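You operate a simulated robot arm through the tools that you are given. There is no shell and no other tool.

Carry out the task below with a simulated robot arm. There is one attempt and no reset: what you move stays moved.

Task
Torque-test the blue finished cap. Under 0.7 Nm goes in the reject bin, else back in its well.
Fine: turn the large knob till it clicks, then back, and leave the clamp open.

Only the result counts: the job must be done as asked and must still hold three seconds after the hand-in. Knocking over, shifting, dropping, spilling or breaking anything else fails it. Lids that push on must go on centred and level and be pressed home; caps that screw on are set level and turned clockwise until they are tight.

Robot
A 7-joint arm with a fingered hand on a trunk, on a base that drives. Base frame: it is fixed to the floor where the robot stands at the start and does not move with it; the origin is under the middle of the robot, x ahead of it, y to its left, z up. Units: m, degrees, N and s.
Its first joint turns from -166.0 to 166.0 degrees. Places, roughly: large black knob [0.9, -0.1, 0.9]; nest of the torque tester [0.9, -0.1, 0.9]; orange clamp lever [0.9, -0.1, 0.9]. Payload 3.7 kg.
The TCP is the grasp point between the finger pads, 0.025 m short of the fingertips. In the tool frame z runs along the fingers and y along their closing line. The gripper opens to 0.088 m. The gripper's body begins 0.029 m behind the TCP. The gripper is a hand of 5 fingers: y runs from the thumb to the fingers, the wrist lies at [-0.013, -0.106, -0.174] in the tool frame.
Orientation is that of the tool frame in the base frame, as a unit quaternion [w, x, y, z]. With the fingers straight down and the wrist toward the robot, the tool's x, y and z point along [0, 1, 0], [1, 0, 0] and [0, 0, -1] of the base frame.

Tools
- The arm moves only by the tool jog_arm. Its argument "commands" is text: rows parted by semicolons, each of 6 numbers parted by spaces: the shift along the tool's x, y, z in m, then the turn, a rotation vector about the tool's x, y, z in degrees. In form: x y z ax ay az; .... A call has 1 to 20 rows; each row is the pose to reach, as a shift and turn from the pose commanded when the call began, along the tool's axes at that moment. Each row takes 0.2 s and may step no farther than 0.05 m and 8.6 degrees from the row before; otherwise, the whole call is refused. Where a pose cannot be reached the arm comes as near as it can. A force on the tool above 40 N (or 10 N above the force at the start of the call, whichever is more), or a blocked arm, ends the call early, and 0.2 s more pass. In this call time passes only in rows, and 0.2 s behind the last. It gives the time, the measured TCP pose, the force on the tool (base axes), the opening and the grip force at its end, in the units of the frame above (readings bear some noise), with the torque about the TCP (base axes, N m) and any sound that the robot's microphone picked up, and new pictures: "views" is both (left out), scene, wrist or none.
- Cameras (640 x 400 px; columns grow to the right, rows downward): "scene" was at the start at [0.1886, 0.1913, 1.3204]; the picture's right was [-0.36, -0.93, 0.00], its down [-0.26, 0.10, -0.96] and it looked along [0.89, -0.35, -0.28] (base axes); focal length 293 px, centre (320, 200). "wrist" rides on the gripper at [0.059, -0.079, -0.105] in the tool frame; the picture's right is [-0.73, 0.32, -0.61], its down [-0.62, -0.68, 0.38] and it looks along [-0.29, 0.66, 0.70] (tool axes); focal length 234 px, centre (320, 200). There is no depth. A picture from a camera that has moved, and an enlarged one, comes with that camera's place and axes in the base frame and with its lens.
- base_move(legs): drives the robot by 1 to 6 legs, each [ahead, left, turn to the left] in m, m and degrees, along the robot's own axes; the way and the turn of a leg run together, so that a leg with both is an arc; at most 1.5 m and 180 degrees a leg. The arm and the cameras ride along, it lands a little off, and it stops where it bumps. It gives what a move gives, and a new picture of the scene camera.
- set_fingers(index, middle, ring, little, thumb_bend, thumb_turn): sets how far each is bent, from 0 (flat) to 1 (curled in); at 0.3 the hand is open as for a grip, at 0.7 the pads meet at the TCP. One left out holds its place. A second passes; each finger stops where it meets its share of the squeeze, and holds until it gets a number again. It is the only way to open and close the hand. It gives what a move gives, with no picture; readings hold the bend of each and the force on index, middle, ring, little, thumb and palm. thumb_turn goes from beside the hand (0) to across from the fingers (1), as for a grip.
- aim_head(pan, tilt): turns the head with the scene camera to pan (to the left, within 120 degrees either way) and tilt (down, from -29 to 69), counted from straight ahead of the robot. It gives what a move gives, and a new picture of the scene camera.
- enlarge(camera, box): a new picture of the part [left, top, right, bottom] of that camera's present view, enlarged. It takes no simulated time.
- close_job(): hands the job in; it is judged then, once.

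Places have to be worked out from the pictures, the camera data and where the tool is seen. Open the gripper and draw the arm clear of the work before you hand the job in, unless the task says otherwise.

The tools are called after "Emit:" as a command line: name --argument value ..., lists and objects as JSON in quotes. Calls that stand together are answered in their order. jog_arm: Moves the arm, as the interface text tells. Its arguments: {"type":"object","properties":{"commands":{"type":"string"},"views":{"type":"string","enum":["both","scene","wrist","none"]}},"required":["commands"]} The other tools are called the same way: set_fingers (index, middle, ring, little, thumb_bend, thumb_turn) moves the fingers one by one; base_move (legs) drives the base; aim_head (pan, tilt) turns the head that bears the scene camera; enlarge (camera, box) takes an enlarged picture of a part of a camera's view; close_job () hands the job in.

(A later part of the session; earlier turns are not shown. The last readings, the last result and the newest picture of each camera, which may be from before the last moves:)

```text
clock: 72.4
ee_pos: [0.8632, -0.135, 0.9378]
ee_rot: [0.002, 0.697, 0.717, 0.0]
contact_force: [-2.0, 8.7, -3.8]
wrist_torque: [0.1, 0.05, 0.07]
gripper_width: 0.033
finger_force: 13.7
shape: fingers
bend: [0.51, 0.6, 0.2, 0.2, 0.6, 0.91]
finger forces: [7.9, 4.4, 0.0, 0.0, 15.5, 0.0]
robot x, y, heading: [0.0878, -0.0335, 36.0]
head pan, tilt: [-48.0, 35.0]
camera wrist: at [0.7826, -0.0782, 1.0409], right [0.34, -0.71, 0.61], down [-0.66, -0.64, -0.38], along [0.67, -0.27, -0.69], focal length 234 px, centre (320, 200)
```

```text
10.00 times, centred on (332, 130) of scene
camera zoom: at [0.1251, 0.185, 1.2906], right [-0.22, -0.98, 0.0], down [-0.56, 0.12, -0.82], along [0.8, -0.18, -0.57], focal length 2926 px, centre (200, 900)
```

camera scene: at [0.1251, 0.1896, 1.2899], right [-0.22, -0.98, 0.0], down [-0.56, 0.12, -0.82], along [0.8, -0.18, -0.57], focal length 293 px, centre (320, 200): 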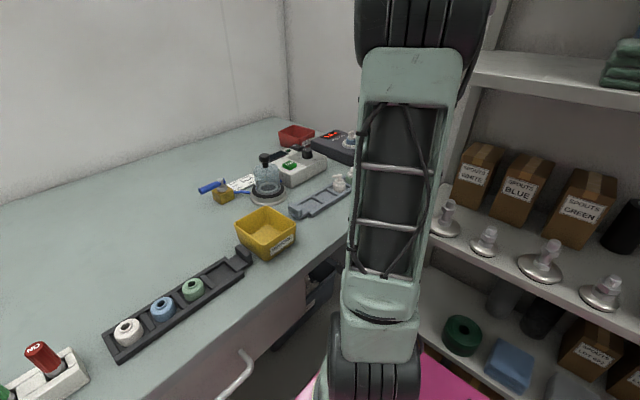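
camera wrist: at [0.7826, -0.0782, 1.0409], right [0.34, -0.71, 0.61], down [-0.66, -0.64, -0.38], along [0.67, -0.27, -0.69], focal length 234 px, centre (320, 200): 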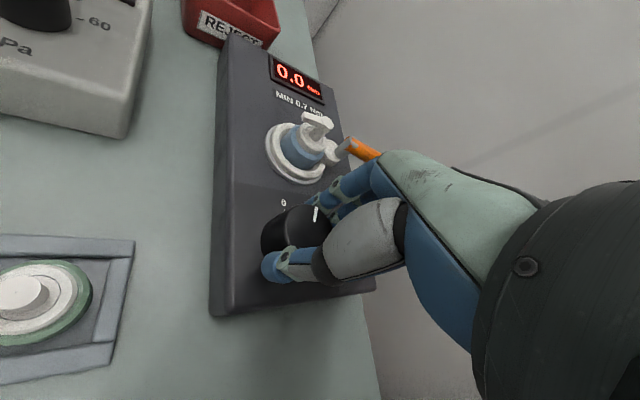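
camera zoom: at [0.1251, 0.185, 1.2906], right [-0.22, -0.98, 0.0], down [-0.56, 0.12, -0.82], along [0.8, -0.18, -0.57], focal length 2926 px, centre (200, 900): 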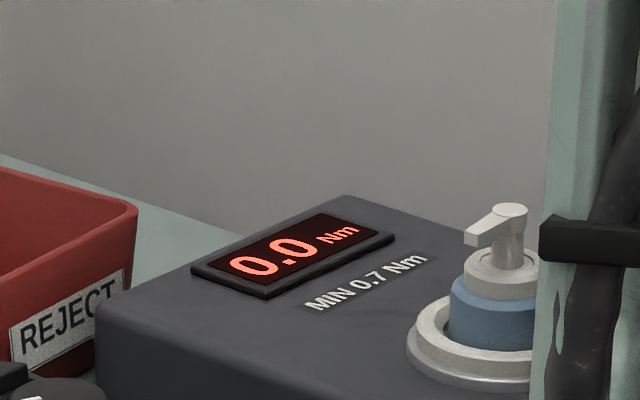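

Display reads 0.0 and the scene camera sees it well. The TCP drifted 6 mm sideways, so I pull it back over the knob centre and look at the pointer.

Emit:
jog_arm --commands "0.006 0 0 0 0 0" --views "none"

Emit:
enlarge --camera "wrist" --box '[240, 180, 368, 300]'

```text
clock: 72.8
ee_pos: [0.8631, -0.1295, 0.9374]
ee_rot: [0.002, 0.696, 0.719, 0.0]
contact_force: [-0.9, -6.3, -2.2]
wrist_torque: [-0.18, -0.03, -0.06]
gripper_width: 0.0326
finger_force: 16.2
shape: fingers
bend: [0.52, 0.58, 0.2, 0.2, 0.6, 0.95]
finger forces: [7.9, 9.8, 0.0, 0.0, 14.2, 0.0]
robot x, y, heading: [0.087, -0.0402, 35.5]
head pan, tilt: [-48.0, 35.0]
```

```text
3.33 times, centred on (304, 240) of wrist
camera zoom: at [0.7818, -0.0732, 1.0408], right [0.34, -0.71, 0.61], down [-0.66, -0.65, -0.38], along [0.67, -0.27, -0.69], focal length 781 px, centre (373, 67)
```

zoom: 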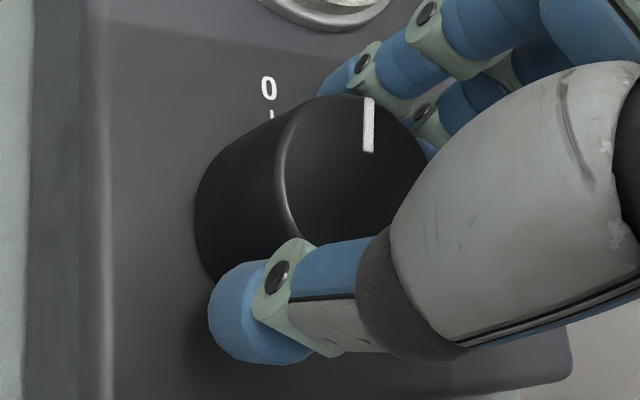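

The pointer has moved from about 35° to 23°, so the knob turns clockwise with the hand. I continue turning and keep watching the display, microphone and torque.

Emit:
jog_arm --commands "0 0 0 0 0 4; 0 0 0 0 0 8; 0 0 0 0 0 12; 0 0 0 0 0 12" --views "none"

Emit:
enlarge --camera "wrist" --box '[240, 180, 368, 300]'

Emit:
enlarge --camera "scene" --box '[300, 110, 364, 150]'

```text
clock: 73.8
ee_pos: [0.8636, -0.1278, 0.9375]
ee_rot: [0.002, 0.766, 0.643, 0.0]
contact_force: [-2.5, -8.4, -6.7]
wrist_torque: [-0.21, 0.04, -0.01]
gripper_width: 0.0327
finger_force: 15.2
shape: fingers
bend: [0.53, 0.57, 0.2, 0.2, 0.59, 0.98]
finger forces: [7.2, 9.1, 0.0, 0.0, 14.0, 0.0]
robot x, y, heading: [0.0878, -0.0323, 35.3]
head pan, tilt: [-48.0, 35.0]
```

```text
3.33 times, centred on (304, 240) of wrist
camera zoom: at [0.7956, -0.0553, 1.0415], right [0.19, -0.77, 0.61], down [-0.78, -0.5, -0.39], along [0.6, -0.4, -0.69], focal length 781 px, centre (373, 67)
```

zoom: 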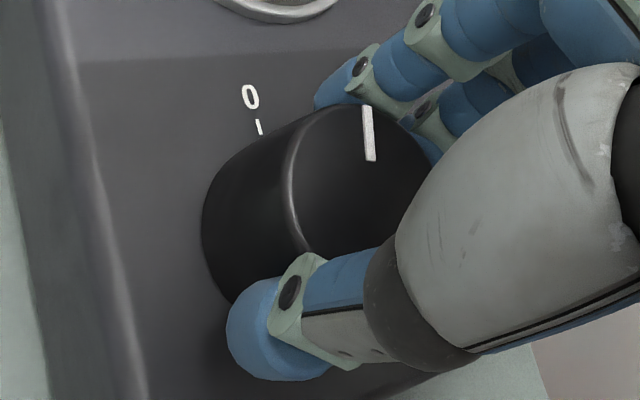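

```text
10.00 times, centred on (332, 130) of scene
camera zoom: at [0.1251, 0.1851, 1.2907], right [-0.22, -0.98, 0.0], down [-0.56, 0.12, -0.82], along [0.8, -0.18, -0.57], focal length 2926 px, centre (200, 900)
```

zoom: 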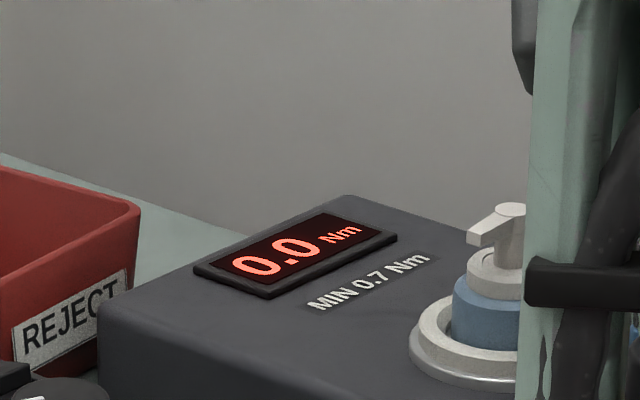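

Knob is about 22° on and the display still shows 0.0. I continue the clockwise turn.

Emit:
jog_arm --commands "0 0 0 0 0 5; 0 0 0 0 0 10; 0 0 0 0 0 15; 0 0 0 0 0 20; 0 0 0 0 0 20" --views "none"

Emit:
enlarge --camera "wrist" --box '[240, 180, 368, 300]'

Emit:
enlarge --camera "scene" --box '[300, 110, 364, 150]'

```text
clock: 75.0
ee_pos: [0.8639, -0.1272, 0.9379]
ee_rot: [0.002, 0.866, 0.5, 0.001]
contact_force: [-4.5, -5.7, 0.7]
wrist_torque: [-0.16, 0.07, 0.02]
gripper_width: 0.0324
finger_force: 15.0
shape: fingers
bend: [0.53, 0.57, 0.2, 0.2, 0.59, 0.98]
finger forces: [7.3, 8.5, 0.0, 0.0, 14.2, 0.1]
robot x, y, heading: [0.0883, -0.0376, 35.7]
head pan, tilt: [-48.0, 35.0]
```

```text
3.33 times, centred on (304, 240) of wrist
camera zoom: at [0.8243, -0.0359, 1.041], right [-0.09, -0.79, 0.61], down [-0.9, -0.2, -0.39], along [0.43, -0.58, -0.69], focal length 781 px, centre (373, 67)
```

zoom: 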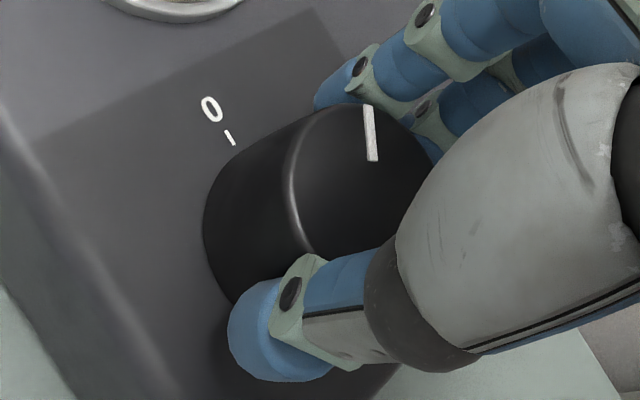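

```text
10.00 times, centred on (332, 130) of scene
camera zoom: at [0.1248, 0.1852, 1.2907], right [-0.22, -0.98, 0.0], down [-0.56, 0.12, -0.82], along [0.8, -0.18, -0.57], focal length 2926 px, centre (200, 900)
```

zoom: 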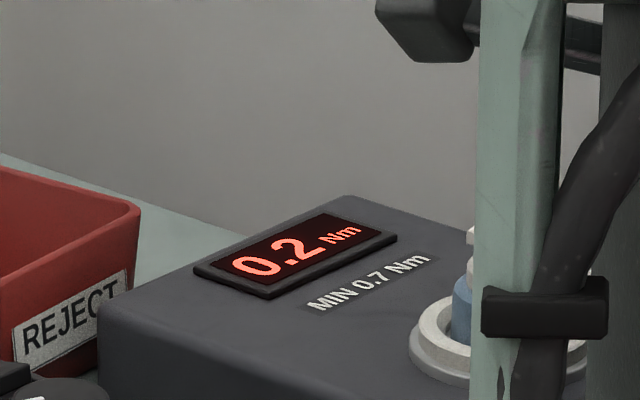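

The display now shows 0.2 Nm, so the clamp holds and torque is building. I continue in smaller steps, listening for the click.

Emit:
jog_arm --commands "0 0 0 0 0 4; 0 0 0 0 0 8; 0 0 0 0 0 12; 0 0 0 0 0 12" --views "none"

Emit:
enlarge --camera "scene" --box '[300, 110, 364, 150]'

```text
clock: 76.0
ee_pos: [0.8635, -0.1258, 0.9372]
ee_rot: [0.002, 0.914, 0.405, 0.001]
contact_force: [-4.2, -5.8, -6.4]
wrist_torque: [-0.11, 0.11, 0.04]
gripper_width: 0.0326
finger_force: 14.6
shape: fingers
bend: [0.53, 0.57, 0.2, 0.2, 0.59, 0.98]
finger forces: [7.7, 8.2, 0.0, 0.0, 12.9, 0.1]
robot x, y, heading: [0.0859, -0.0368, 35.5]
head pan, tilt: [-48.0, 35.0]
```

```text
10.00 times, centred on (332, 130) of scene
camera zoom: at [0.1251, 0.1852, 1.2907], right [-0.22, -0.98, 0.0], down [-0.56, 0.12, -0.82], along [0.8, -0.18, -0.57], focal length 2926 px, centre (200, 900)
```

zoom: 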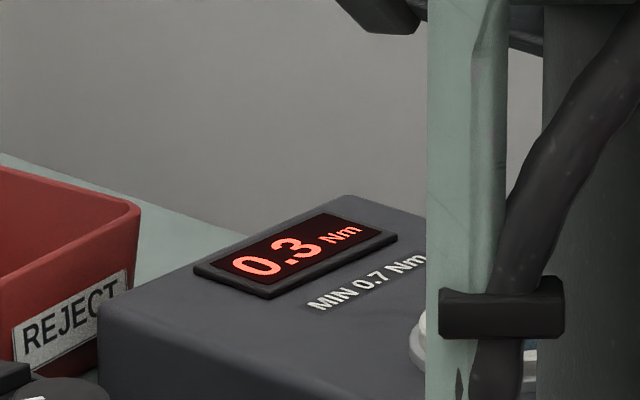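

0.3 Nm now. Continuing clockwise.

Emit:
jog_arm --commands "0 0 0 0 0 4; 0 0 0 0 0 8; 0 0 0 0 0 12; 0 0 0 0 0 12" --views "none"

Emit:
enlarge --camera "scene" --box '[300, 110, 364, 150]'

Emit:
enlarge --camera "wrist" --box '[140, 60, 396, 310]'

```text
clock: 77.0
ee_pos: [0.8639, -0.125, 0.9379]
ee_rot: [0.002, 0.951, 0.308, 0.001]
contact_force: [-3.6, -4.1, -6.1]
wrist_torque: [-0.13, 0.08, 0.04]
gripper_width: 0.0326
finger_force: 13.7
shape: fingers
bend: [0.52, 0.57, 0.2, 0.2, 0.59, 0.98]
finger forces: [8.5, 7.8, 0.0, 0.0, 12.1, 0.0]
robot x, y, heading: [0.0854, -0.0379, 35.4]
head pan, tilt: [-48.0, 35.0]
```

```text
10.00 times, centred on (332, 130) of scene
camera zoom: at [0.1251, 0.1852, 1.2907], right [-0.22, -0.98, 0.0], down [-0.56, 0.12, -0.82], along [0.8, -0.18, -0.57], focal length 2926 px, centre (200, 900)
```

zoom: 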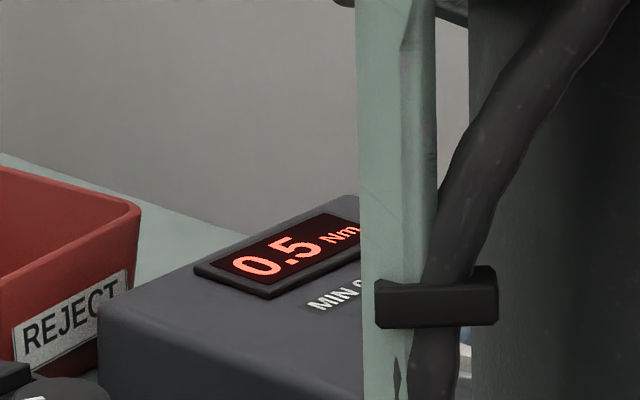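

```text
1.60 times, centred on (268, 185) of wrist
camera zoom: at [0.864, -0.0274, 1.0418], right [-0.4, -0.69, 0.61], down [-0.9, 0.18, -0.39], along [0.15, -0.7, -0.69], focal length 375 px, centre (403, 224)
```

zoom: 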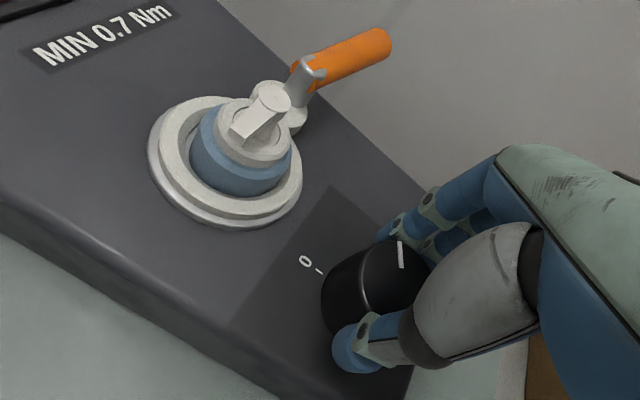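

0.5 Nm and no click yet; the arm will soon hide the display from the head camera. I pan the head so it looks past the arm's left side.

Emit:
aim_head --pan -13 --tilt 30

```text
clock: 78.0
ee_pos: [0.8623, -0.126, 0.9369]
ee_rot: [0.001, 0.951, 0.309, 0.001]
contact_force: [-2.7, -5.6, -4.2]
wrist_torque: [-0.14, 0.05, 0.01]
gripper_width: 0.0326
finger_force: 14.0
shape: fingers
bend: [0.52, 0.57, 0.2, 0.2, 0.59, 0.97]
finger forces: [8.2, 7.9, 0.1, 0.0, 12.2, 0.0]
robot x, y, heading: [0.0842, -0.0366, 35.4]
head pan, tilt: [-13.0, 30.0]
camera scene: at [0.1226, 0.2388, 1.2985], right [0.38, -0.92, 0.0], down [-0.46, -0.19, -0.87], along [0.8, 0.33, -0.5], focal length 293 px, centre (320, 200)
```

scene: 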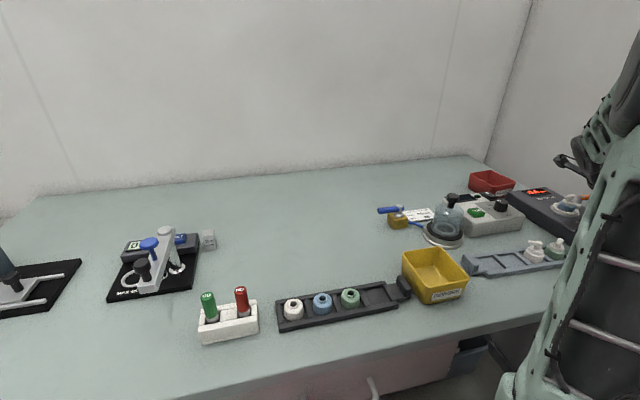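

The display is visible at the right of this view with ample margin from the arm. I continue turning clockwise in small steps.

Emit:
jog_arm --commands "0 0 0 0 0 4; 0 0 0 0 0 8; 0 0 0 0 0 8" --views "none"

Emit:
enlarge --camera "scene" --box '[500, 170, 580, 220]'

```text
clock: 78.8
ee_pos: [0.8642, -0.1271, 0.9375]
ee_rot: [0.002, 0.97, 0.242, 0.002]
contact_force: [-5.5, -0.6, -5.0]
wrist_torque: [-0.07, 0.08, 0.04]
gripper_width: 0.0325
finger_force: 14.1
shape: fingers
bend: [0.53, 0.58, 0.2, 0.2, 0.59, 0.97]
finger forces: [7.1, 7.4, 0.0, 0.0, 14.4, 0.0]
robot x, y, heading: [0.0851, -0.0401, 35.6]
head pan, tilt: [-13.0, 30.0]
```

```text
8.00 times, centred on (540, 195) of scene
camera zoom: at [0.1225, 0.239, 1.2985], right [0.38, -0.92, 0.0], down [-0.46, -0.19, -0.87], along [0.8, 0.33, -0.5], focal length 2341 px, centre (-1440, 240)
```

zoom: 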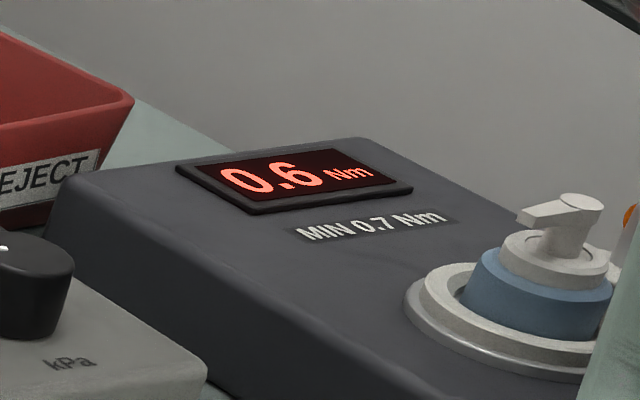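

0.6 Nm, still no click. I go on in 4° steps.

Emit:
jog_arm --commands "0 0 0 0 0 2; 0 0 0 0 0 4; 0 0 0 0 0 4" --views "none"

Emit:
enlarge --camera "scene" --box '[500, 170, 580, 220]'

```text
clock: 79.6
ee_pos: [0.8644, -0.1263, 0.9387]
ee_rot: [0.002, 0.978, 0.208, 0.002]
contact_force: [-5.0, 1.3, -7.3]
wrist_torque: [0.04, 0.11, 0.07]
gripper_width: 0.0328
finger_force: 14.6
shape: fingers
bend: [0.53, 0.58, 0.2, 0.2, 0.59, 0.97]
finger forces: [7.0, 6.9, 0.1, 0.1, 14.8, 0.0]
robot x, y, heading: [0.0846, -0.0361, 35.5]
head pan, tilt: [-13.0, 30.0]
```

```text
8.00 times, centred on (540, 195) of scene
camera zoom: at [0.1226, 0.2391, 1.2985], right [0.38, -0.92, 0.0], down [-0.46, -0.19, -0.87], along [0.8, 0.33, -0.5], focal length 2341 px, centre (-1440, 240)
```

zoom: 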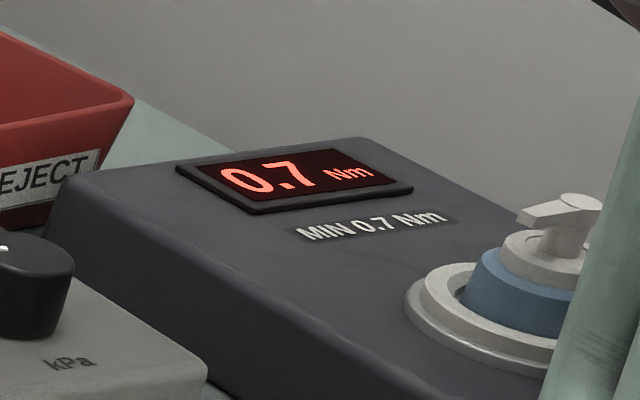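

0.7 Nm without a click so far. I continue in 4° steps until it clicks.

Emit:
jog_arm --commands "0 0 0 0 0 2; 0 0 0 0 0 4; 0 0 0 0 0 4" --views "none"

Emit:
enlarge --camera "scene" --box '[500, 170, 580, 220]'

```text
clock: 80.4
ee_pos: [0.8639, -0.1263, 0.9383]
ee_rot: [0.001, 0.985, 0.173, 0.001]
contact_force: [-4.2, -0.8, -3.8]
wrist_torque: [-0.05, 0.1, 0.05]
gripper_width: 0.0328
finger_force: 14.6
shape: fingers
bend: [0.53, 0.58, 0.2, 0.2, 0.59, 0.97]
finger forces: [7.6, 7.6, 0.0, 0.0, 13.8, 0.0]
robot x, y, heading: [0.0894, -0.0361, 35.7]
head pan, tilt: [-13.0, 30.0]
```

```text
8.00 times, centred on (540, 195) of scene
camera zoom: at [0.1226, 0.239, 1.2985], right [0.38, -0.92, 0.0], down [-0.46, -0.19, -0.87], along [0.8, 0.33, -0.5], focal length 2341 px, centre (-1440, 240)
```

zoom: 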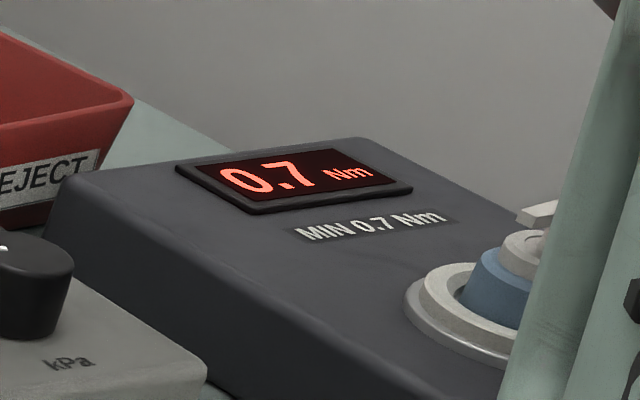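

Still 0.7 and no sound. Another 4°.

Emit:
jog_arm --commands "0 0 0 0 0 2; 0 0 0 0 0 4; 0 0 0 0 0 4" --views "none"

Emit:
enlarge --camera "scene" --box '[500, 170, 580, 220]'

```text
clock: 81.2
ee_pos: [0.864, -0.1271, 0.9379]
ee_rot: [0.002, 0.99, 0.139, 0.002]
contact_force: [-2.9, 0.5, -3.9]
wrist_torque: [-0.02, 0.1, 0.05]
gripper_width: 0.0326
finger_force: 13.9
shape: fingers
bend: [0.53, 0.58, 0.2, 0.2, 0.59, 0.97]
finger forces: [7.9, 7.1, 0.0, 0.0, 13.7, 0.0]
robot x, y, heading: [0.0871, -0.0348, 35.3]
head pan, tilt: [-13.0, 30.0]
```

```text
8.00 times, centred on (540, 195) of scene
camera zoom: at [0.1226, 0.239, 1.2985], right [0.38, -0.92, 0.0], down [-0.46, -0.19, -0.87], along [0.8, 0.33, -0.5], focal length 2341 px, centre (-1440, 240)
```

zoom: 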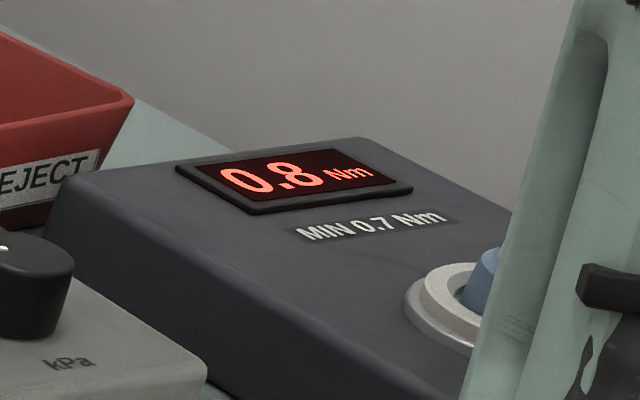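

0.8 Nm now, beyond the limit, but no click yet. I keep going in 4° steps.

Emit:
jog_arm --commands "0 0 0 0 0 2; 0 0 0 0 0 4; 0 0 0 0 0 4" --views "none"

Emit:
enlarge --camera "scene" --box '[500, 170, 580, 220]'

```text
clock: 82.0
ee_pos: [0.8648, -0.1268, 0.9375]
ee_rot: [0.001, 0.995, 0.104, 0.002]
contact_force: [-2.9, 0.0, -4.5]
wrist_torque: [-0.01, 0.1, 0.03]
gripper_width: 0.0326
finger_force: 13.8
shape: fingers
bend: [0.53, 0.58, 0.2, 0.2, 0.59, 0.97]
finger forces: [7.9, 6.9, 0.0, 0.1, 13.6, 0.1]
robot x, y, heading: [0.086, -0.0368, 35.5]
head pan, tilt: [-13.0, 30.0]
```

```text
8.00 times, centred on (540, 195) of scene
camera zoom: at [0.1226, 0.2391, 1.2985], right [0.38, -0.92, 0.0], down [-0.46, -0.19, -0.87], along [0.8, 0.33, -0.5], focal length 2341 px, centre (-1440, 240)
```

zoom: 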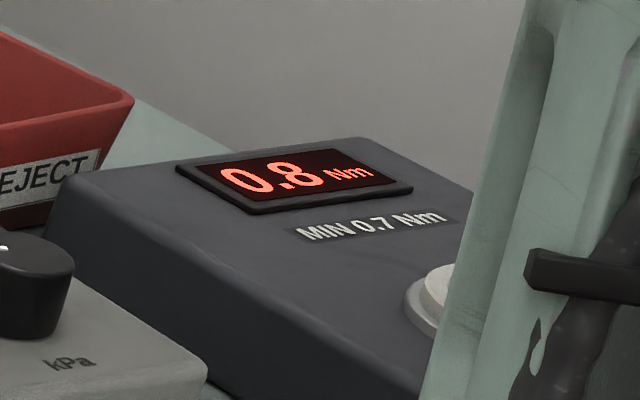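

Still 0.8 with no click reported. I continue in 4° steps.

Emit:
jog_arm --commands "0 0 0 0 0 2; 0 0 0 0 0 4; 0 0 0 0 0 4" --views "none"

Emit:
enlarge --camera "scene" --box '[500, 170, 580, 220]'

Emit:
enlarge --camera "wrist" --box '[140, 160, 396, 320]'

```text
clock: 82.8
ee_pos: [0.8643, -0.1267, 0.9386]
ee_rot: [0.001, 0.998, 0.069, 0.002]
contact_force: [-3.4, 0.1, -4.4]
wrist_torque: [-0.04, 0.1, 0.04]
gripper_width: 0.0325
finger_force: 14.4
shape: fingers
bend: [0.53, 0.58, 0.2, 0.2, 0.59, 0.97]
finger forces: [7.8, 7.4, 0.0, 0.1, 13.7, 0.0]
robot x, y, heading: [0.0855, -0.036, 35.7]
head pan, tilt: [-13.0, 30.0]
```

```text
8.00 times, centred on (540, 195) of scene
camera zoom: at [0.1226, 0.239, 1.2985], right [0.38, -0.92, 0.0], down [-0.46, -0.19, -0.87], along [0.8, 0.33, -0.5], focal length 2341 px, centre (-1440, 240)
```

zoom: 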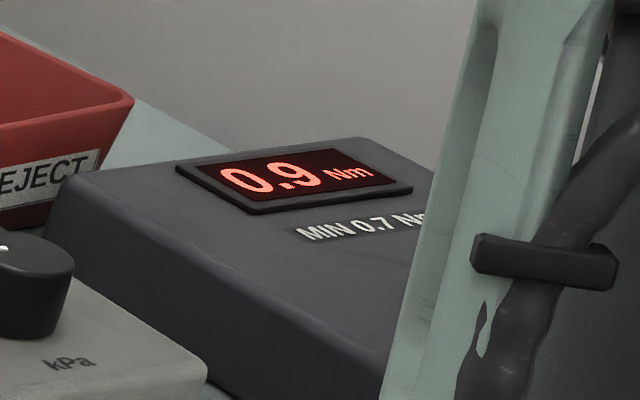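

```text
2.50 times, centred on (268, 240) of wrist
camera zoom: at [0.9104, -0.0401, 1.042], right [-0.68, -0.42, 0.61], down [-0.71, 0.59, -0.39], along [-0.19, -0.69, -0.7], focal length 585 px, centre (450, 100)
```

zoom: 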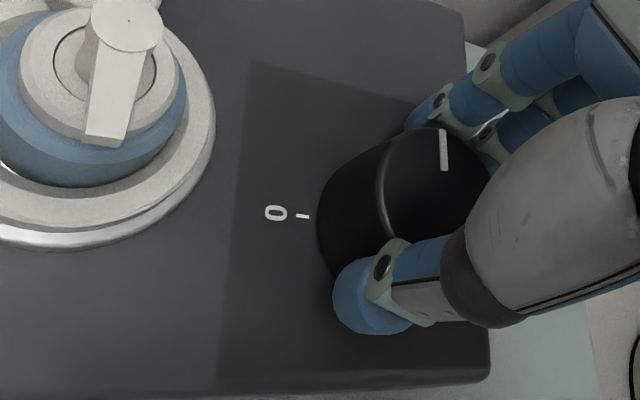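

0.9 Nm. Further clockwise until the click.

Emit:
jog_arm --commands "0 0 0 0 0 2; 0 0 0 0 0 4; 0 0 0 0 0 6; 0 0 0 0 0 6" --views "none"

Emit:
enlarge --camera "scene" --box '[500, 170, 580, 220]'

```text
clock: 83.8
ee_pos: [0.8632, -0.1255, 0.9379]
ee_rot: [0.001, 1.0, 0.016, 0.002]
contact_force: [-3.5, -1.9, -5.4]
wrist_torque: [-0.06, 0.1, 0.01]
gripper_width: 0.0329
finger_force: 14.5
shape: fingers
bend: [0.53, 0.58, 0.2, 0.2, 0.59, 0.97]
finger forces: [8.5, 8.1, 0.0, 0.0, 12.6, 0.0]
robot x, y, heading: [0.0846, -0.0346, 35.6]
head pan, tilt: [-13.0, 30.0]
```

```text
8.00 times, centred on (540, 195) of scene
camera zoom: at [0.1226, 0.2389, 1.2985], right [0.38, -0.92, 0.0], down [-0.46, -0.19, -0.87], along [0.8, 0.33, -0.5], focal length 2341 px, centre (-1440, 240)
```

zoom: 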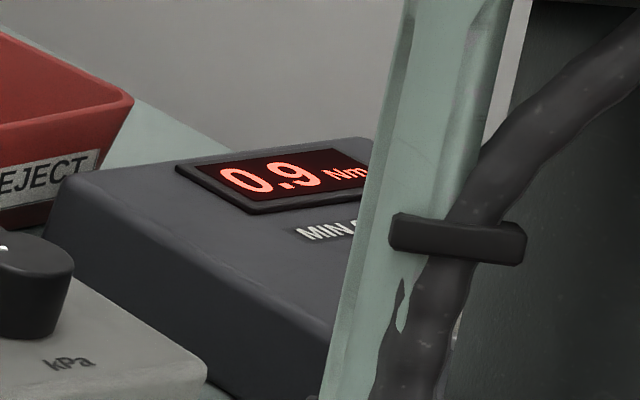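

Still 0.9. The second tick should be about 5° ahead; I continue.

Emit:
jog_arm --commands "0 0 0 0 0 2; 0 0 0 0 0 4; 0 0 0 0 0 6; 0 0 0 0 0 6" --views "none"

Emit:
enlarge --camera "scene" --box '[500, 170, 580, 220]'

Emit:
enlarge --camera "wrist" --box '[140, 160, 396, 320]'

```text
clock: 84.8
ee_pos: [0.8628, -0.1265, 0.9388]
ee_rot: [0.0, 0.999, -0.035, 0.001]
contact_force: [-3.1, 1.8, -2.9]
wrist_torque: [0.06, 0.11, 0.03]
gripper_width: 0.0327
finger_force: 14.1
shape: fingers
bend: [0.53, 0.58, 0.2, 0.2, 0.59, 0.97]
finger forces: [7.4, 7.0, 0.1, 0.0, 14.2, 0.1]
robot x, y, heading: [0.0873, -0.0368, 35.3]
head pan, tilt: [-13.0, 30.0]
```

```text
8.00 times, centred on (540, 195) of scene
camera zoom: at [0.1225, 0.2391, 1.2985], right [0.38, -0.92, 0.0], down [-0.46, -0.19, -0.87], along [0.8, 0.33, -0.5], focal length 2341 px, centre (-1440, 240)
```

zoom: 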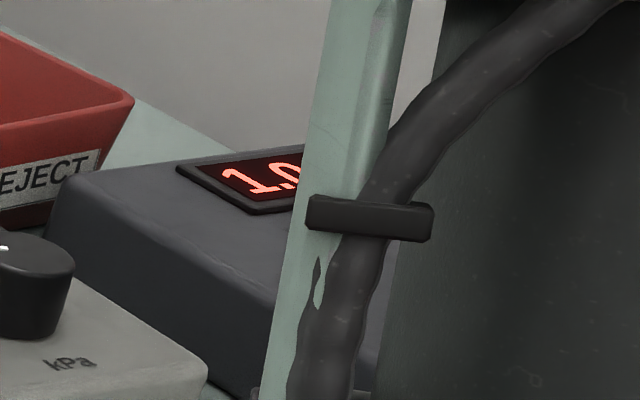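

```text
2.50 times, centred on (268, 240) of wrist
camera zoom: at [0.9276, -0.0515, 1.042], right [-0.75, -0.27, 0.6], down [-0.57, 0.72, -0.39], along [-0.33, -0.64, -0.7], focal length 585 px, centre (450, 100)
```

zoom: 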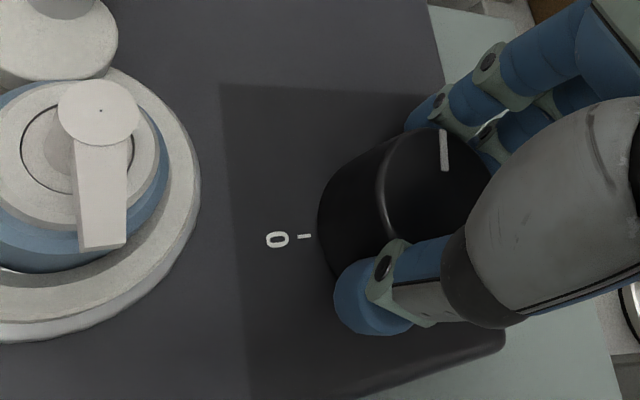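

The display shows 1.0 Nm, clearly above 0.7, but no click yet. I pan the head slightly to keep seeing the display and go on turning.

Emit:
aim_head --pan -9 --tilt 30

Emit:
jog_arm --commands "0 0 0 0 0 2; 0 0 0 0 0 4; 0 0 0 0 0 6; 0 0 0 0 0 6" --views "none"

Emit:
enlarge --camera "scene" --box '[540, 170, 620, 220]'

```text
clock: 85.5
ee_pos: [0.8637, -0.1264, 0.9381]
ee_rot: [0.001, 0.999, -0.034, 0.001]
contact_force: [-3.5, 3.7, -2.9]
wrist_torque: [0.03, 0.07, 0.03]
gripper_width: 0.033
finger_force: 14.6
shape: fingers
bend: [0.53, 0.58, 0.2, 0.2, 0.59, 0.97]
finger forces: [6.8, 7.1, 0.1, 0.1, 14.9, 0.0]
robot x, y, heading: [0.084, -0.0381, 35.5]
head pan, tilt: [-9.0, 30.0]
camera scene: at [0.1199, 0.2449, 1.2985], right [0.45, -0.89, 0.0], down [-0.45, -0.22, -0.87], along [0.77, 0.39, -0.5], focal length 293 px, centre (320, 200)
```

scene: 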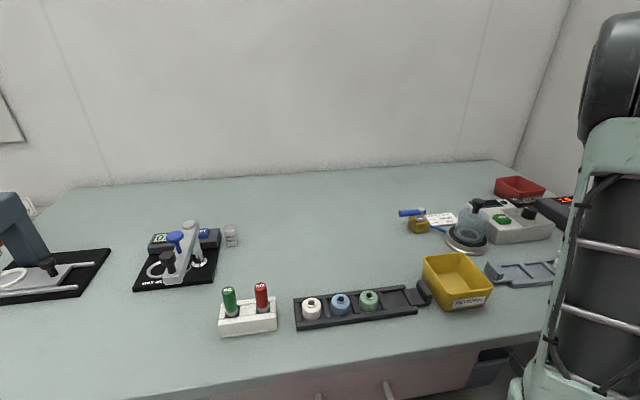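

```text
clock: 86.5
ee_pos: [0.8638, -0.1273, 0.9383]
ee_rot: [0.0, 0.996, -0.087, 0.001]
contact_force: [-2.5, 4.9, -4.4]
wrist_torque: [0.08, 0.09, 0.04]
gripper_width: 0.0326
finger_force: 14.8
shape: fingers
bend: [0.54, 0.58, 0.2, 0.2, 0.59, 0.97]
finger forces: [6.7, 6.7, 0.1, 0.0, 15.2, 0.1]
robot x, y, heading: [0.0836, -0.0352, 35.7]
head pan, tilt: [-9.0, 30.0]
```

```text
8.00 times, centred on (580, 195) of scene
camera zoom: at [0.12, 0.2449, 1.2984], right [0.45, -0.89, 0.0], down [-0.45, -0.22, -0.87], along [0.77, 0.39, -0.5], focal length 2341 px, centre (-1760, 240)
```

zoom: 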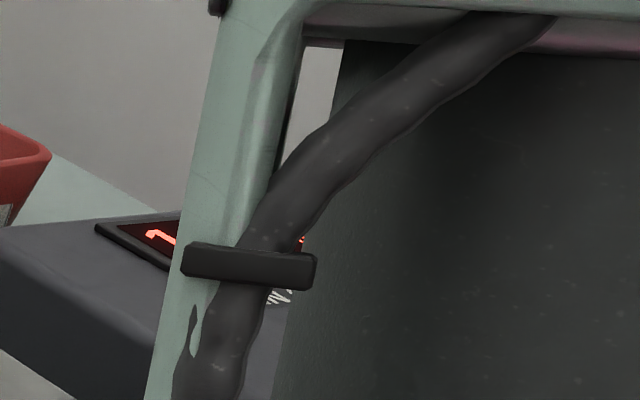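

Display starts with "1." behind the arm. No click sound reported so far, so I keep turning.

Emit:
jog_arm --commands "0 0 0 0 0 2; 0 0 0 0 0 4; 0 0 0 0 0 6; 0 0 0 0 0 6" --views "wrist"

Emit:
enlarge --camera "scene" --box '[540, 170, 620, 220]'

```text
clock: 87.5
ee_pos: [0.8625, -0.1271, 0.938]
ee_rot: [0.0, 0.99, -0.14, 0.002]
contact_force: [-1.7, 2.0, -6.7]
wrist_torque: [0.04, 0.05, -0.01]
gripper_width: 0.0324
finger_force: 13.7
shape: fingers
bend: [0.54, 0.59, 0.2, 0.2, 0.58, 0.97]
finger forces: [7.7, 6.5, 0.1, 0.0, 13.8, 0.0]
robot x, y, heading: [0.0865, -0.0405, 35.5]
head pan, tilt: [-9.0, 30.0]
camera wrist: at [0.9413, -0.0672, 1.0424], right [-0.79, -0.11, 0.6], down [-0.41, 0.83, -0.39], along [-0.46, -0.55, -0.7], focal length 234 px, centre (320, 200)
```

wrist: 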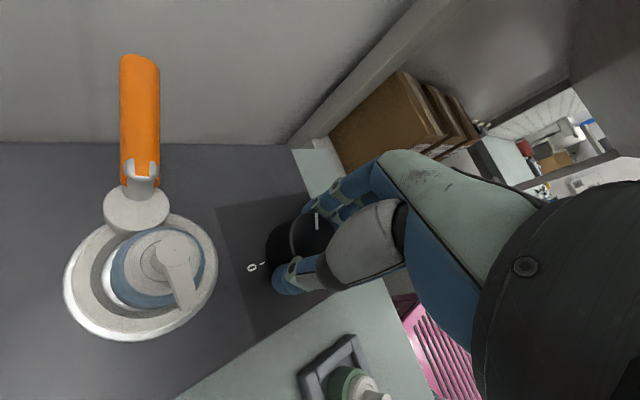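

```text
8.00 times, centred on (580, 195) of scene
camera zoom: at [0.1201, 0.2448, 1.2985], right [0.45, -0.89, 0.0], down [-0.45, -0.22, -0.87], along [0.77, 0.39, -0.5], focal length 2341 px, centre (-1760, 240)
```

zoom: 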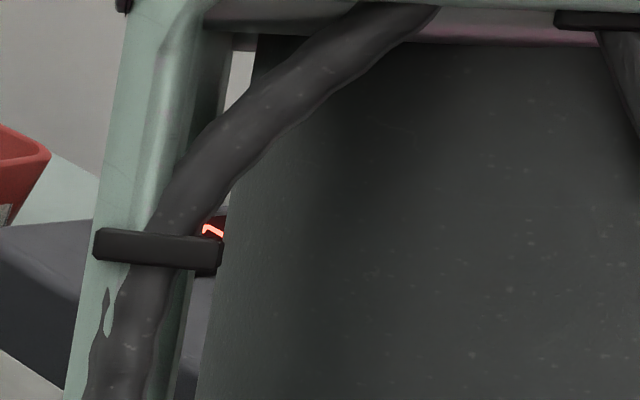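

The knob still turns with the hand. Continuing clockwise, listening for the click.

Emit:
jog_arm --commands "0 0 0 0 0 3; 0 0 0 0 0 6; 0 0 0 0 0 9; 0 0 0 0 0 12; 0 0 0 0 0 12" --views "wrist"

Emit:
enlarge --camera "scene" --box '[520, 150, 632, 220]'

```text
clock: 88.7
ee_pos: [0.8655, -0.1275, 0.9374]
ee_rot: [0.001, 0.97, -0.242, 0.002]
contact_force: [-4.2, 5.1, 1.2]
wrist_torque: [0.08, 0.09, 0.02]
gripper_width: 0.0325
finger_force: 14.2
shape: fingers
bend: [0.54, 0.58, 0.2, 0.2, 0.58, 0.97]
finger forces: [6.7, 7.1, 0.0, 0.0, 14.8, 0.1]
robot x, y, heading: [0.0868, -0.0377, 35.7]
head pan, tilt: [-9.0, 30.0]
camera wrist: at [0.9529, -0.0848, 1.0418], right [-0.8, 0.06, 0.6], down [-0.23, 0.89, -0.39], along [-0.56, -0.45, -0.7], focal length 234 px, centre (320, 200)
```

wrist: 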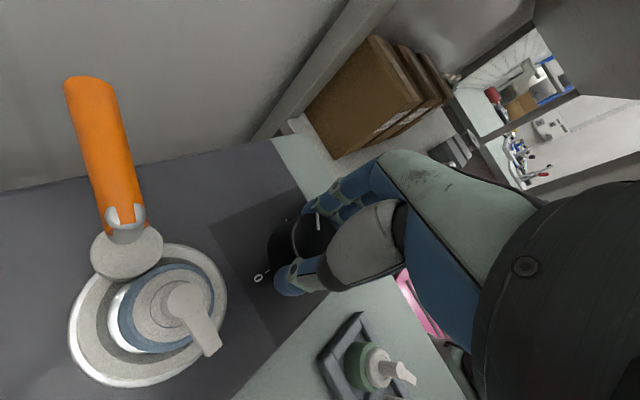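

```text
5.71 times, centred on (576, 185) of scene
camera zoom: at [0.1198, 0.245, 1.2984], right [0.45, -0.89, 0.0], down [-0.45, -0.22, -0.87], along [0.77, 0.39, -0.5], focal length 1672 px, centre (-1143, 286)
```

zoom: 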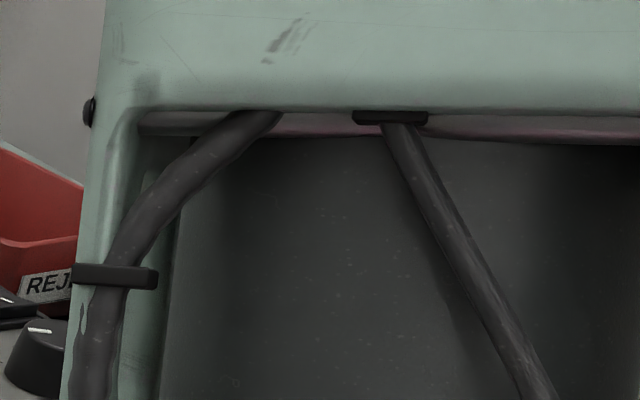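

Still no click at ~130° of knob turn. I continue another 12°.

Emit:
jog_arm --commands "0 0 0 0 0 3; 0 0 0 0 0 6; 0 0 0 0 0 9; 0 0 0 0 0 12; 0 0 0 0 0 12" --views "both"

```text
clock: 89.9
ee_pos: [0.8636, -0.1276, 0.9379]
ee_rot: [0.0, 0.94, -0.342, 0.001]
contact_force: [0.4, 5.6, -0.6]
wrist_torque: [0.09, 0.04, 0.14]
gripper_width: 0.0329
finger_force: 14.2
shape: fingers
bend: [0.54, 0.58, 0.2, 0.2, 0.58, 0.98]
finger forces: [6.6, 7.5, 0.0, 0.0, 15.7, 0.0]
robot x, y, heading: [0.0882, -0.0367, 35.7]
head pan, tilt: [-9.0, 30.0]
camera scene: at [0.12, 0.245, 1.2984], right [0.45, -0.89, 0.0], down [-0.45, -0.22, -0.87], along [0.77, 0.39, -0.5], focal length 293 px, centre (320, 200)
camera wrist: at [0.9596, -0.1043, 1.0419], right [-0.77, 0.22, 0.6], down [-0.04, 0.92, -0.38], along [-0.64, -0.32, -0.7], focal length 234 px, centre (320, 200)
```

scene: 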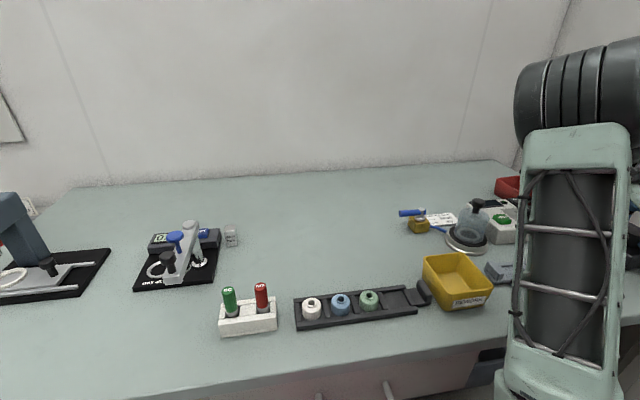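
wrist: 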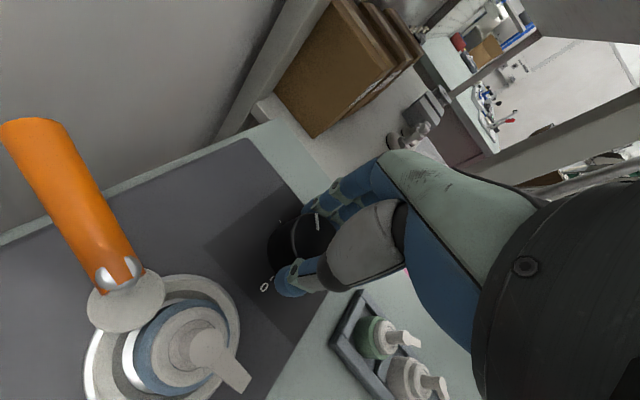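

Turning torque rises a bit (0.14 Nm about z). I continue another 12° and listen.

Emit:
jog_arm --commands "0 0 0 0 0 3; 0 0 0 0 0 6; 0 0 0 0 0 9; 0 0 0 0 0 12; 0 0 0 0 0 12" --views "wrist"

Emit:
enlarge --camera "wrist" --box '[220, 180, 380, 300]'

```text
clock: 91.1
ee_pos: [0.8635, -0.1266, 0.9383]
ee_rot: [0.0, 0.898, -0.439, 0.002]
contact_force: [3.7, 0.4, -1.6]
wrist_torque: [-0.02, -0.06, 0.21]
gripper_width: 0.0332
finger_force: 14.3
shape: fingers
bend: [0.54, 0.58, 0.2, 0.2, 0.58, 1.0]
finger forces: [7.4, 4.7, 0.0, 0.1, 16.2, 0.0]
robot x, y, heading: [0.0888, -0.0367, 35.3]
head pan, tilt: [-9.0, 30.0]
camera wrist: at [0.9615, -0.1239, 1.0422], right [-0.7, 0.37, 0.6], down [0.15, 0.91, -0.38], along [-0.69, -0.18, -0.7], focal length 234 px, centre (320, 200)
```

wrist: 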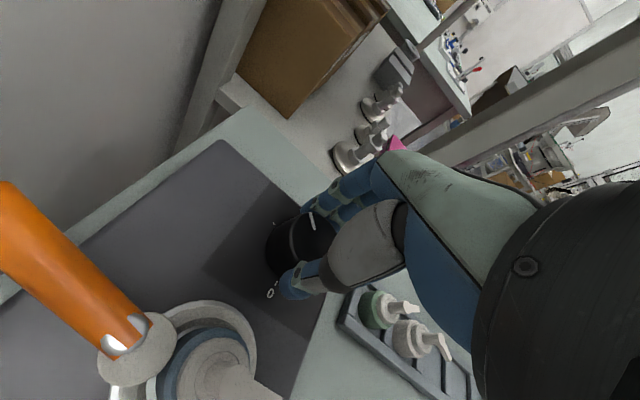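

```text
3.33 times, centred on (300, 240) of wrist
camera zoom: at [0.9615, -0.1239, 1.0422], right [-0.7, 0.37, 0.6], down [0.15, 0.91, -0.38], along [-0.69, -0.18, -0.7], focal length 781 px, centre (387, 67)
```

zoom: 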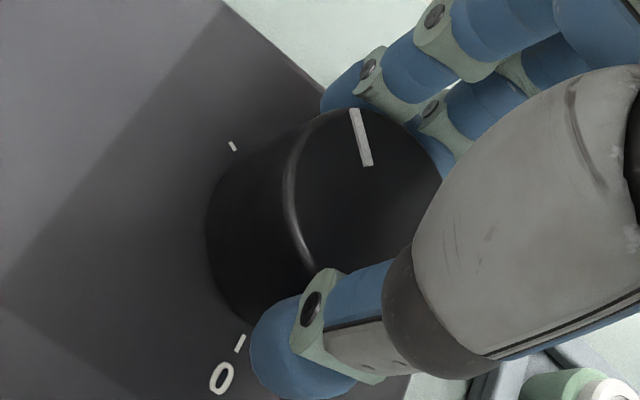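

Resistance is now rising (0.21 Nm) and the hand slips a little on the knob, which has turned about 135°. I move the head to look past the arm's other side for the display.

Emit:
aim_head --pan -85 --tilt 30

```text
clock: 92.5
ee_pos: [0.8639, -0.1263, 0.9378]
ee_rot: [0.0, 0.899, -0.439, 0.002]
contact_force: [2.9, 1.8, -2.3]
wrist_torque: [-0.01, 0.01, 0.23]
gripper_width: 0.0335
finger_force: 14.4
shape: fingers
bend: [0.54, 0.58, 0.2, 0.2, 0.58, 1.0]
finger forces: [7.4, 4.9, 0.0, 0.0, 16.2, 0.0]
robot x, y, heading: [0.088, -0.0353, 35.6]
head pan, tilt: [-85.0, 30.0]
camera scene: at [0.098, 0.1358, 1.2985], right [-0.76, -0.65, 0.0], down [-0.33, 0.38, -0.87], along [0.56, -0.66, -0.5], focal length 293 px, centre (320, 200)
```

scene: 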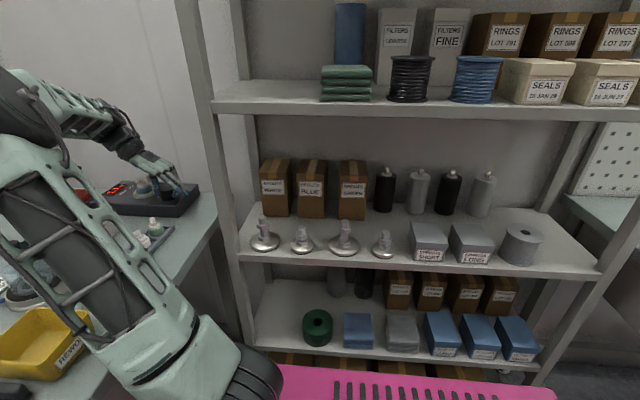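

The display is visible here at the left, past the arm. I enlarge it.

Emit:
enlarge --camera "scene" --box '[90, 165, 202, 235]'

```text
5.71 times, centred on (146, 200) of scene
camera zoom: at [0.098, 0.1358, 1.2985], right [-0.76, -0.65, 0.0], down [-0.33, 0.38, -0.87], along [0.56, -0.66, -0.5], focal length 1672 px, centre (1314, 200)
```

zoom: 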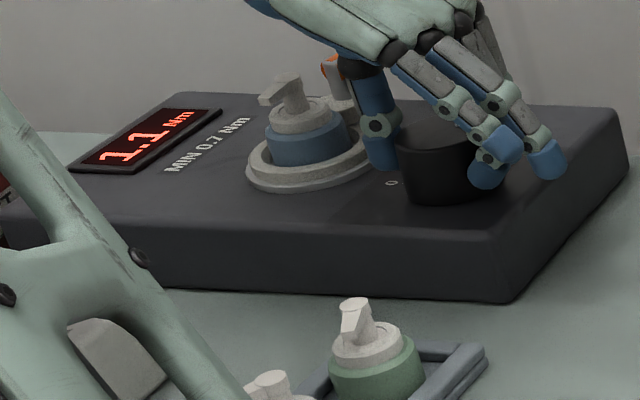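

The display reads 1.1 Nm. No click has been heard yet, so I squeeze more firmly and turn a little more.

Emit:
set_fingers --index 0.9 --middle 0.9 --thumb_bend 0.9

Emit:
jog_arm --commands "0 0 0 0 0 2; 0 0 0 0 0 4; 0 0 0 0 0 6; 0 0 0 0 0 6" --views "none"

Emit:
enlarge --camera "scene" --box '[90, 165, 202, 235]'

Emit:
enlarge --camera "wrist" --box '[220, 180, 380, 300]'

```text
clock: 93.5
ee_pos: [0.8624, -0.1273, 0.9378]
ee_rot: [0.001, 0.898, -0.439, 0.002]
contact_force: [-9.7, 0.4, -2.7]
wrist_torque: [-0.01, 0.27, 0.07]
gripper_width: 0.0335
finger_force: 13.5
shape: fingers
bend: [0.55, 0.59, 0.2, 0.2, 0.56, 0.99]
finger forces: [8.6, 8.6, 0.0, 0.0, 9.9, 0.1]
robot x, y, heading: [0.0881, -0.0397, 35.3]
head pan, tilt: [-85.0, 30.0]
```

```text
clock: 94.5
ee_pos: [0.8633, -0.1271, 0.9383]
ee_rot: [0.0, 0.874, -0.486, 0.001]
contact_force: [-9.3, -1.8, 0.8]
wrist_torque: [-0.11, 0.16, 0.26]
gripper_width: 0.0336
finger_force: 13.9
shape: fingers
bend: [0.55, 0.58, 0.2, 0.2, 0.56, 1.0]
finger forces: [8.8, 8.2, 0.0, 0.0, 10.6, 0.0]
robot x, y, heading: [0.0857, -0.038, 35.7]
head pan, tilt: [-85.0, 30.0]
```

```text
5.71 times, centred on (146, 200) of scene
camera zoom: at [0.0975, 0.1356, 1.2985], right [-0.76, -0.65, 0.0], down [-0.32, 0.38, -0.87], along [0.56, -0.66, -0.5], focal length 1672 px, centre (1314, 200)
```

zoom: 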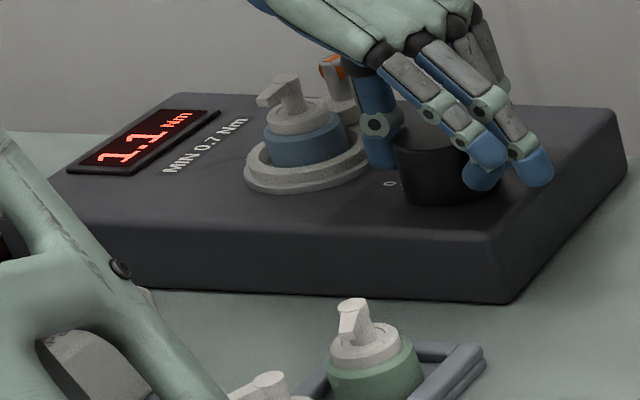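

```text
3.33 times, centred on (300, 240) of wrist
camera zoom: at [0.9614, -0.1348, 1.0422], right [-0.66, 0.45, 0.6], down [0.25, 0.89, -0.38], along [-0.71, -0.1, -0.7], focal length 781 px, centre (387, 67)
```

zoom: 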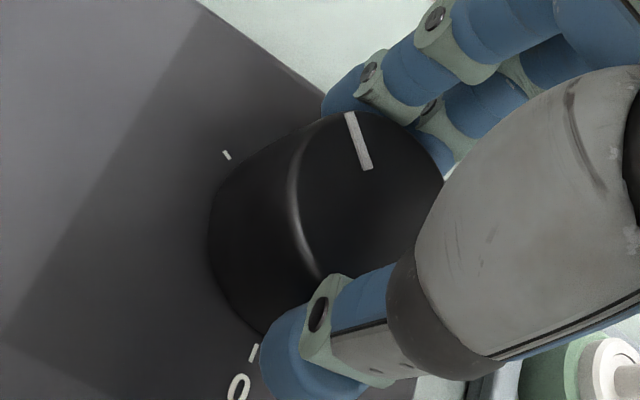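

The pointer stayed at about −98° (135° of turn) while the hand slipped, so there's a firm resistance here. I release, check whether the knob stays, turn the hand back and re-grip it centred for more torque.

Emit:
set_fingers --index 0.46 --middle 0.46 --thumb_bend 0.46

Emit:
enlarge --camera "scene" --box '[90, 165, 202, 235]'

Emit:
enlarge --camera "wrist" --box '[220, 180, 380, 300]'

```text
clock: 95.5
ee_pos: [0.8635, -0.1265, 0.9377]
ee_rot: [0.0, 0.875, -0.484, 0.002]
contact_force: [0.1, 0.1, -0.3]
wrist_torque: [-0.02, 0.0, 0.0]
gripper_width: 0.0499
finger_force: 0.1
shape: fingers
bend: [0.46, 0.46, 0.2, 0.2, 0.46, 0.98]
finger forces: [0.0, 0.0, 0.0, 0.0, 0.1, 0.0]
robot x, y, heading: [0.0865, -0.0375, 35.3]
head pan, tilt: [-85.0, 30.0]
```

```text
5.71 times, centred on (146, 200) of scene
camera zoom: at [0.0978, 0.1357, 1.2985], right [-0.76, -0.65, 0.0], down [-0.33, 0.38, -0.87], along [0.56, -0.66, -0.5], focal length 1672 px, centre (1314, 200)
```

zoom: 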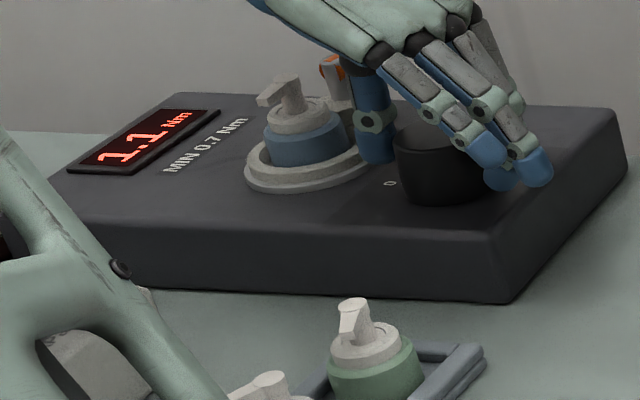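

```text
3.33 times, centred on (300, 240) of wrist
camera zoom: at [0.9617, -0.1345, 1.042], right [-0.66, 0.45, 0.6], down [0.25, 0.89, -0.38], along [-0.71, -0.1, -0.7], focal length 781 px, centre (387, 67)
```

zoom: 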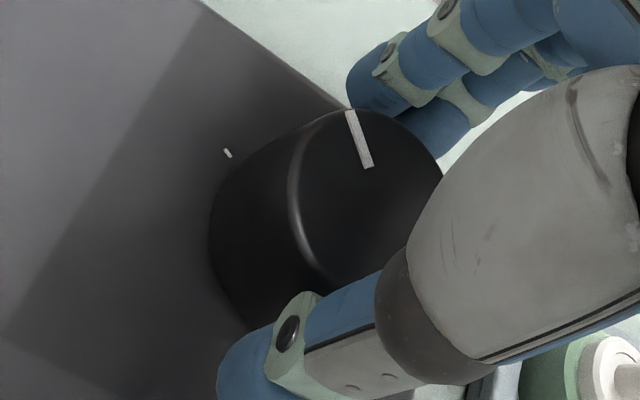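

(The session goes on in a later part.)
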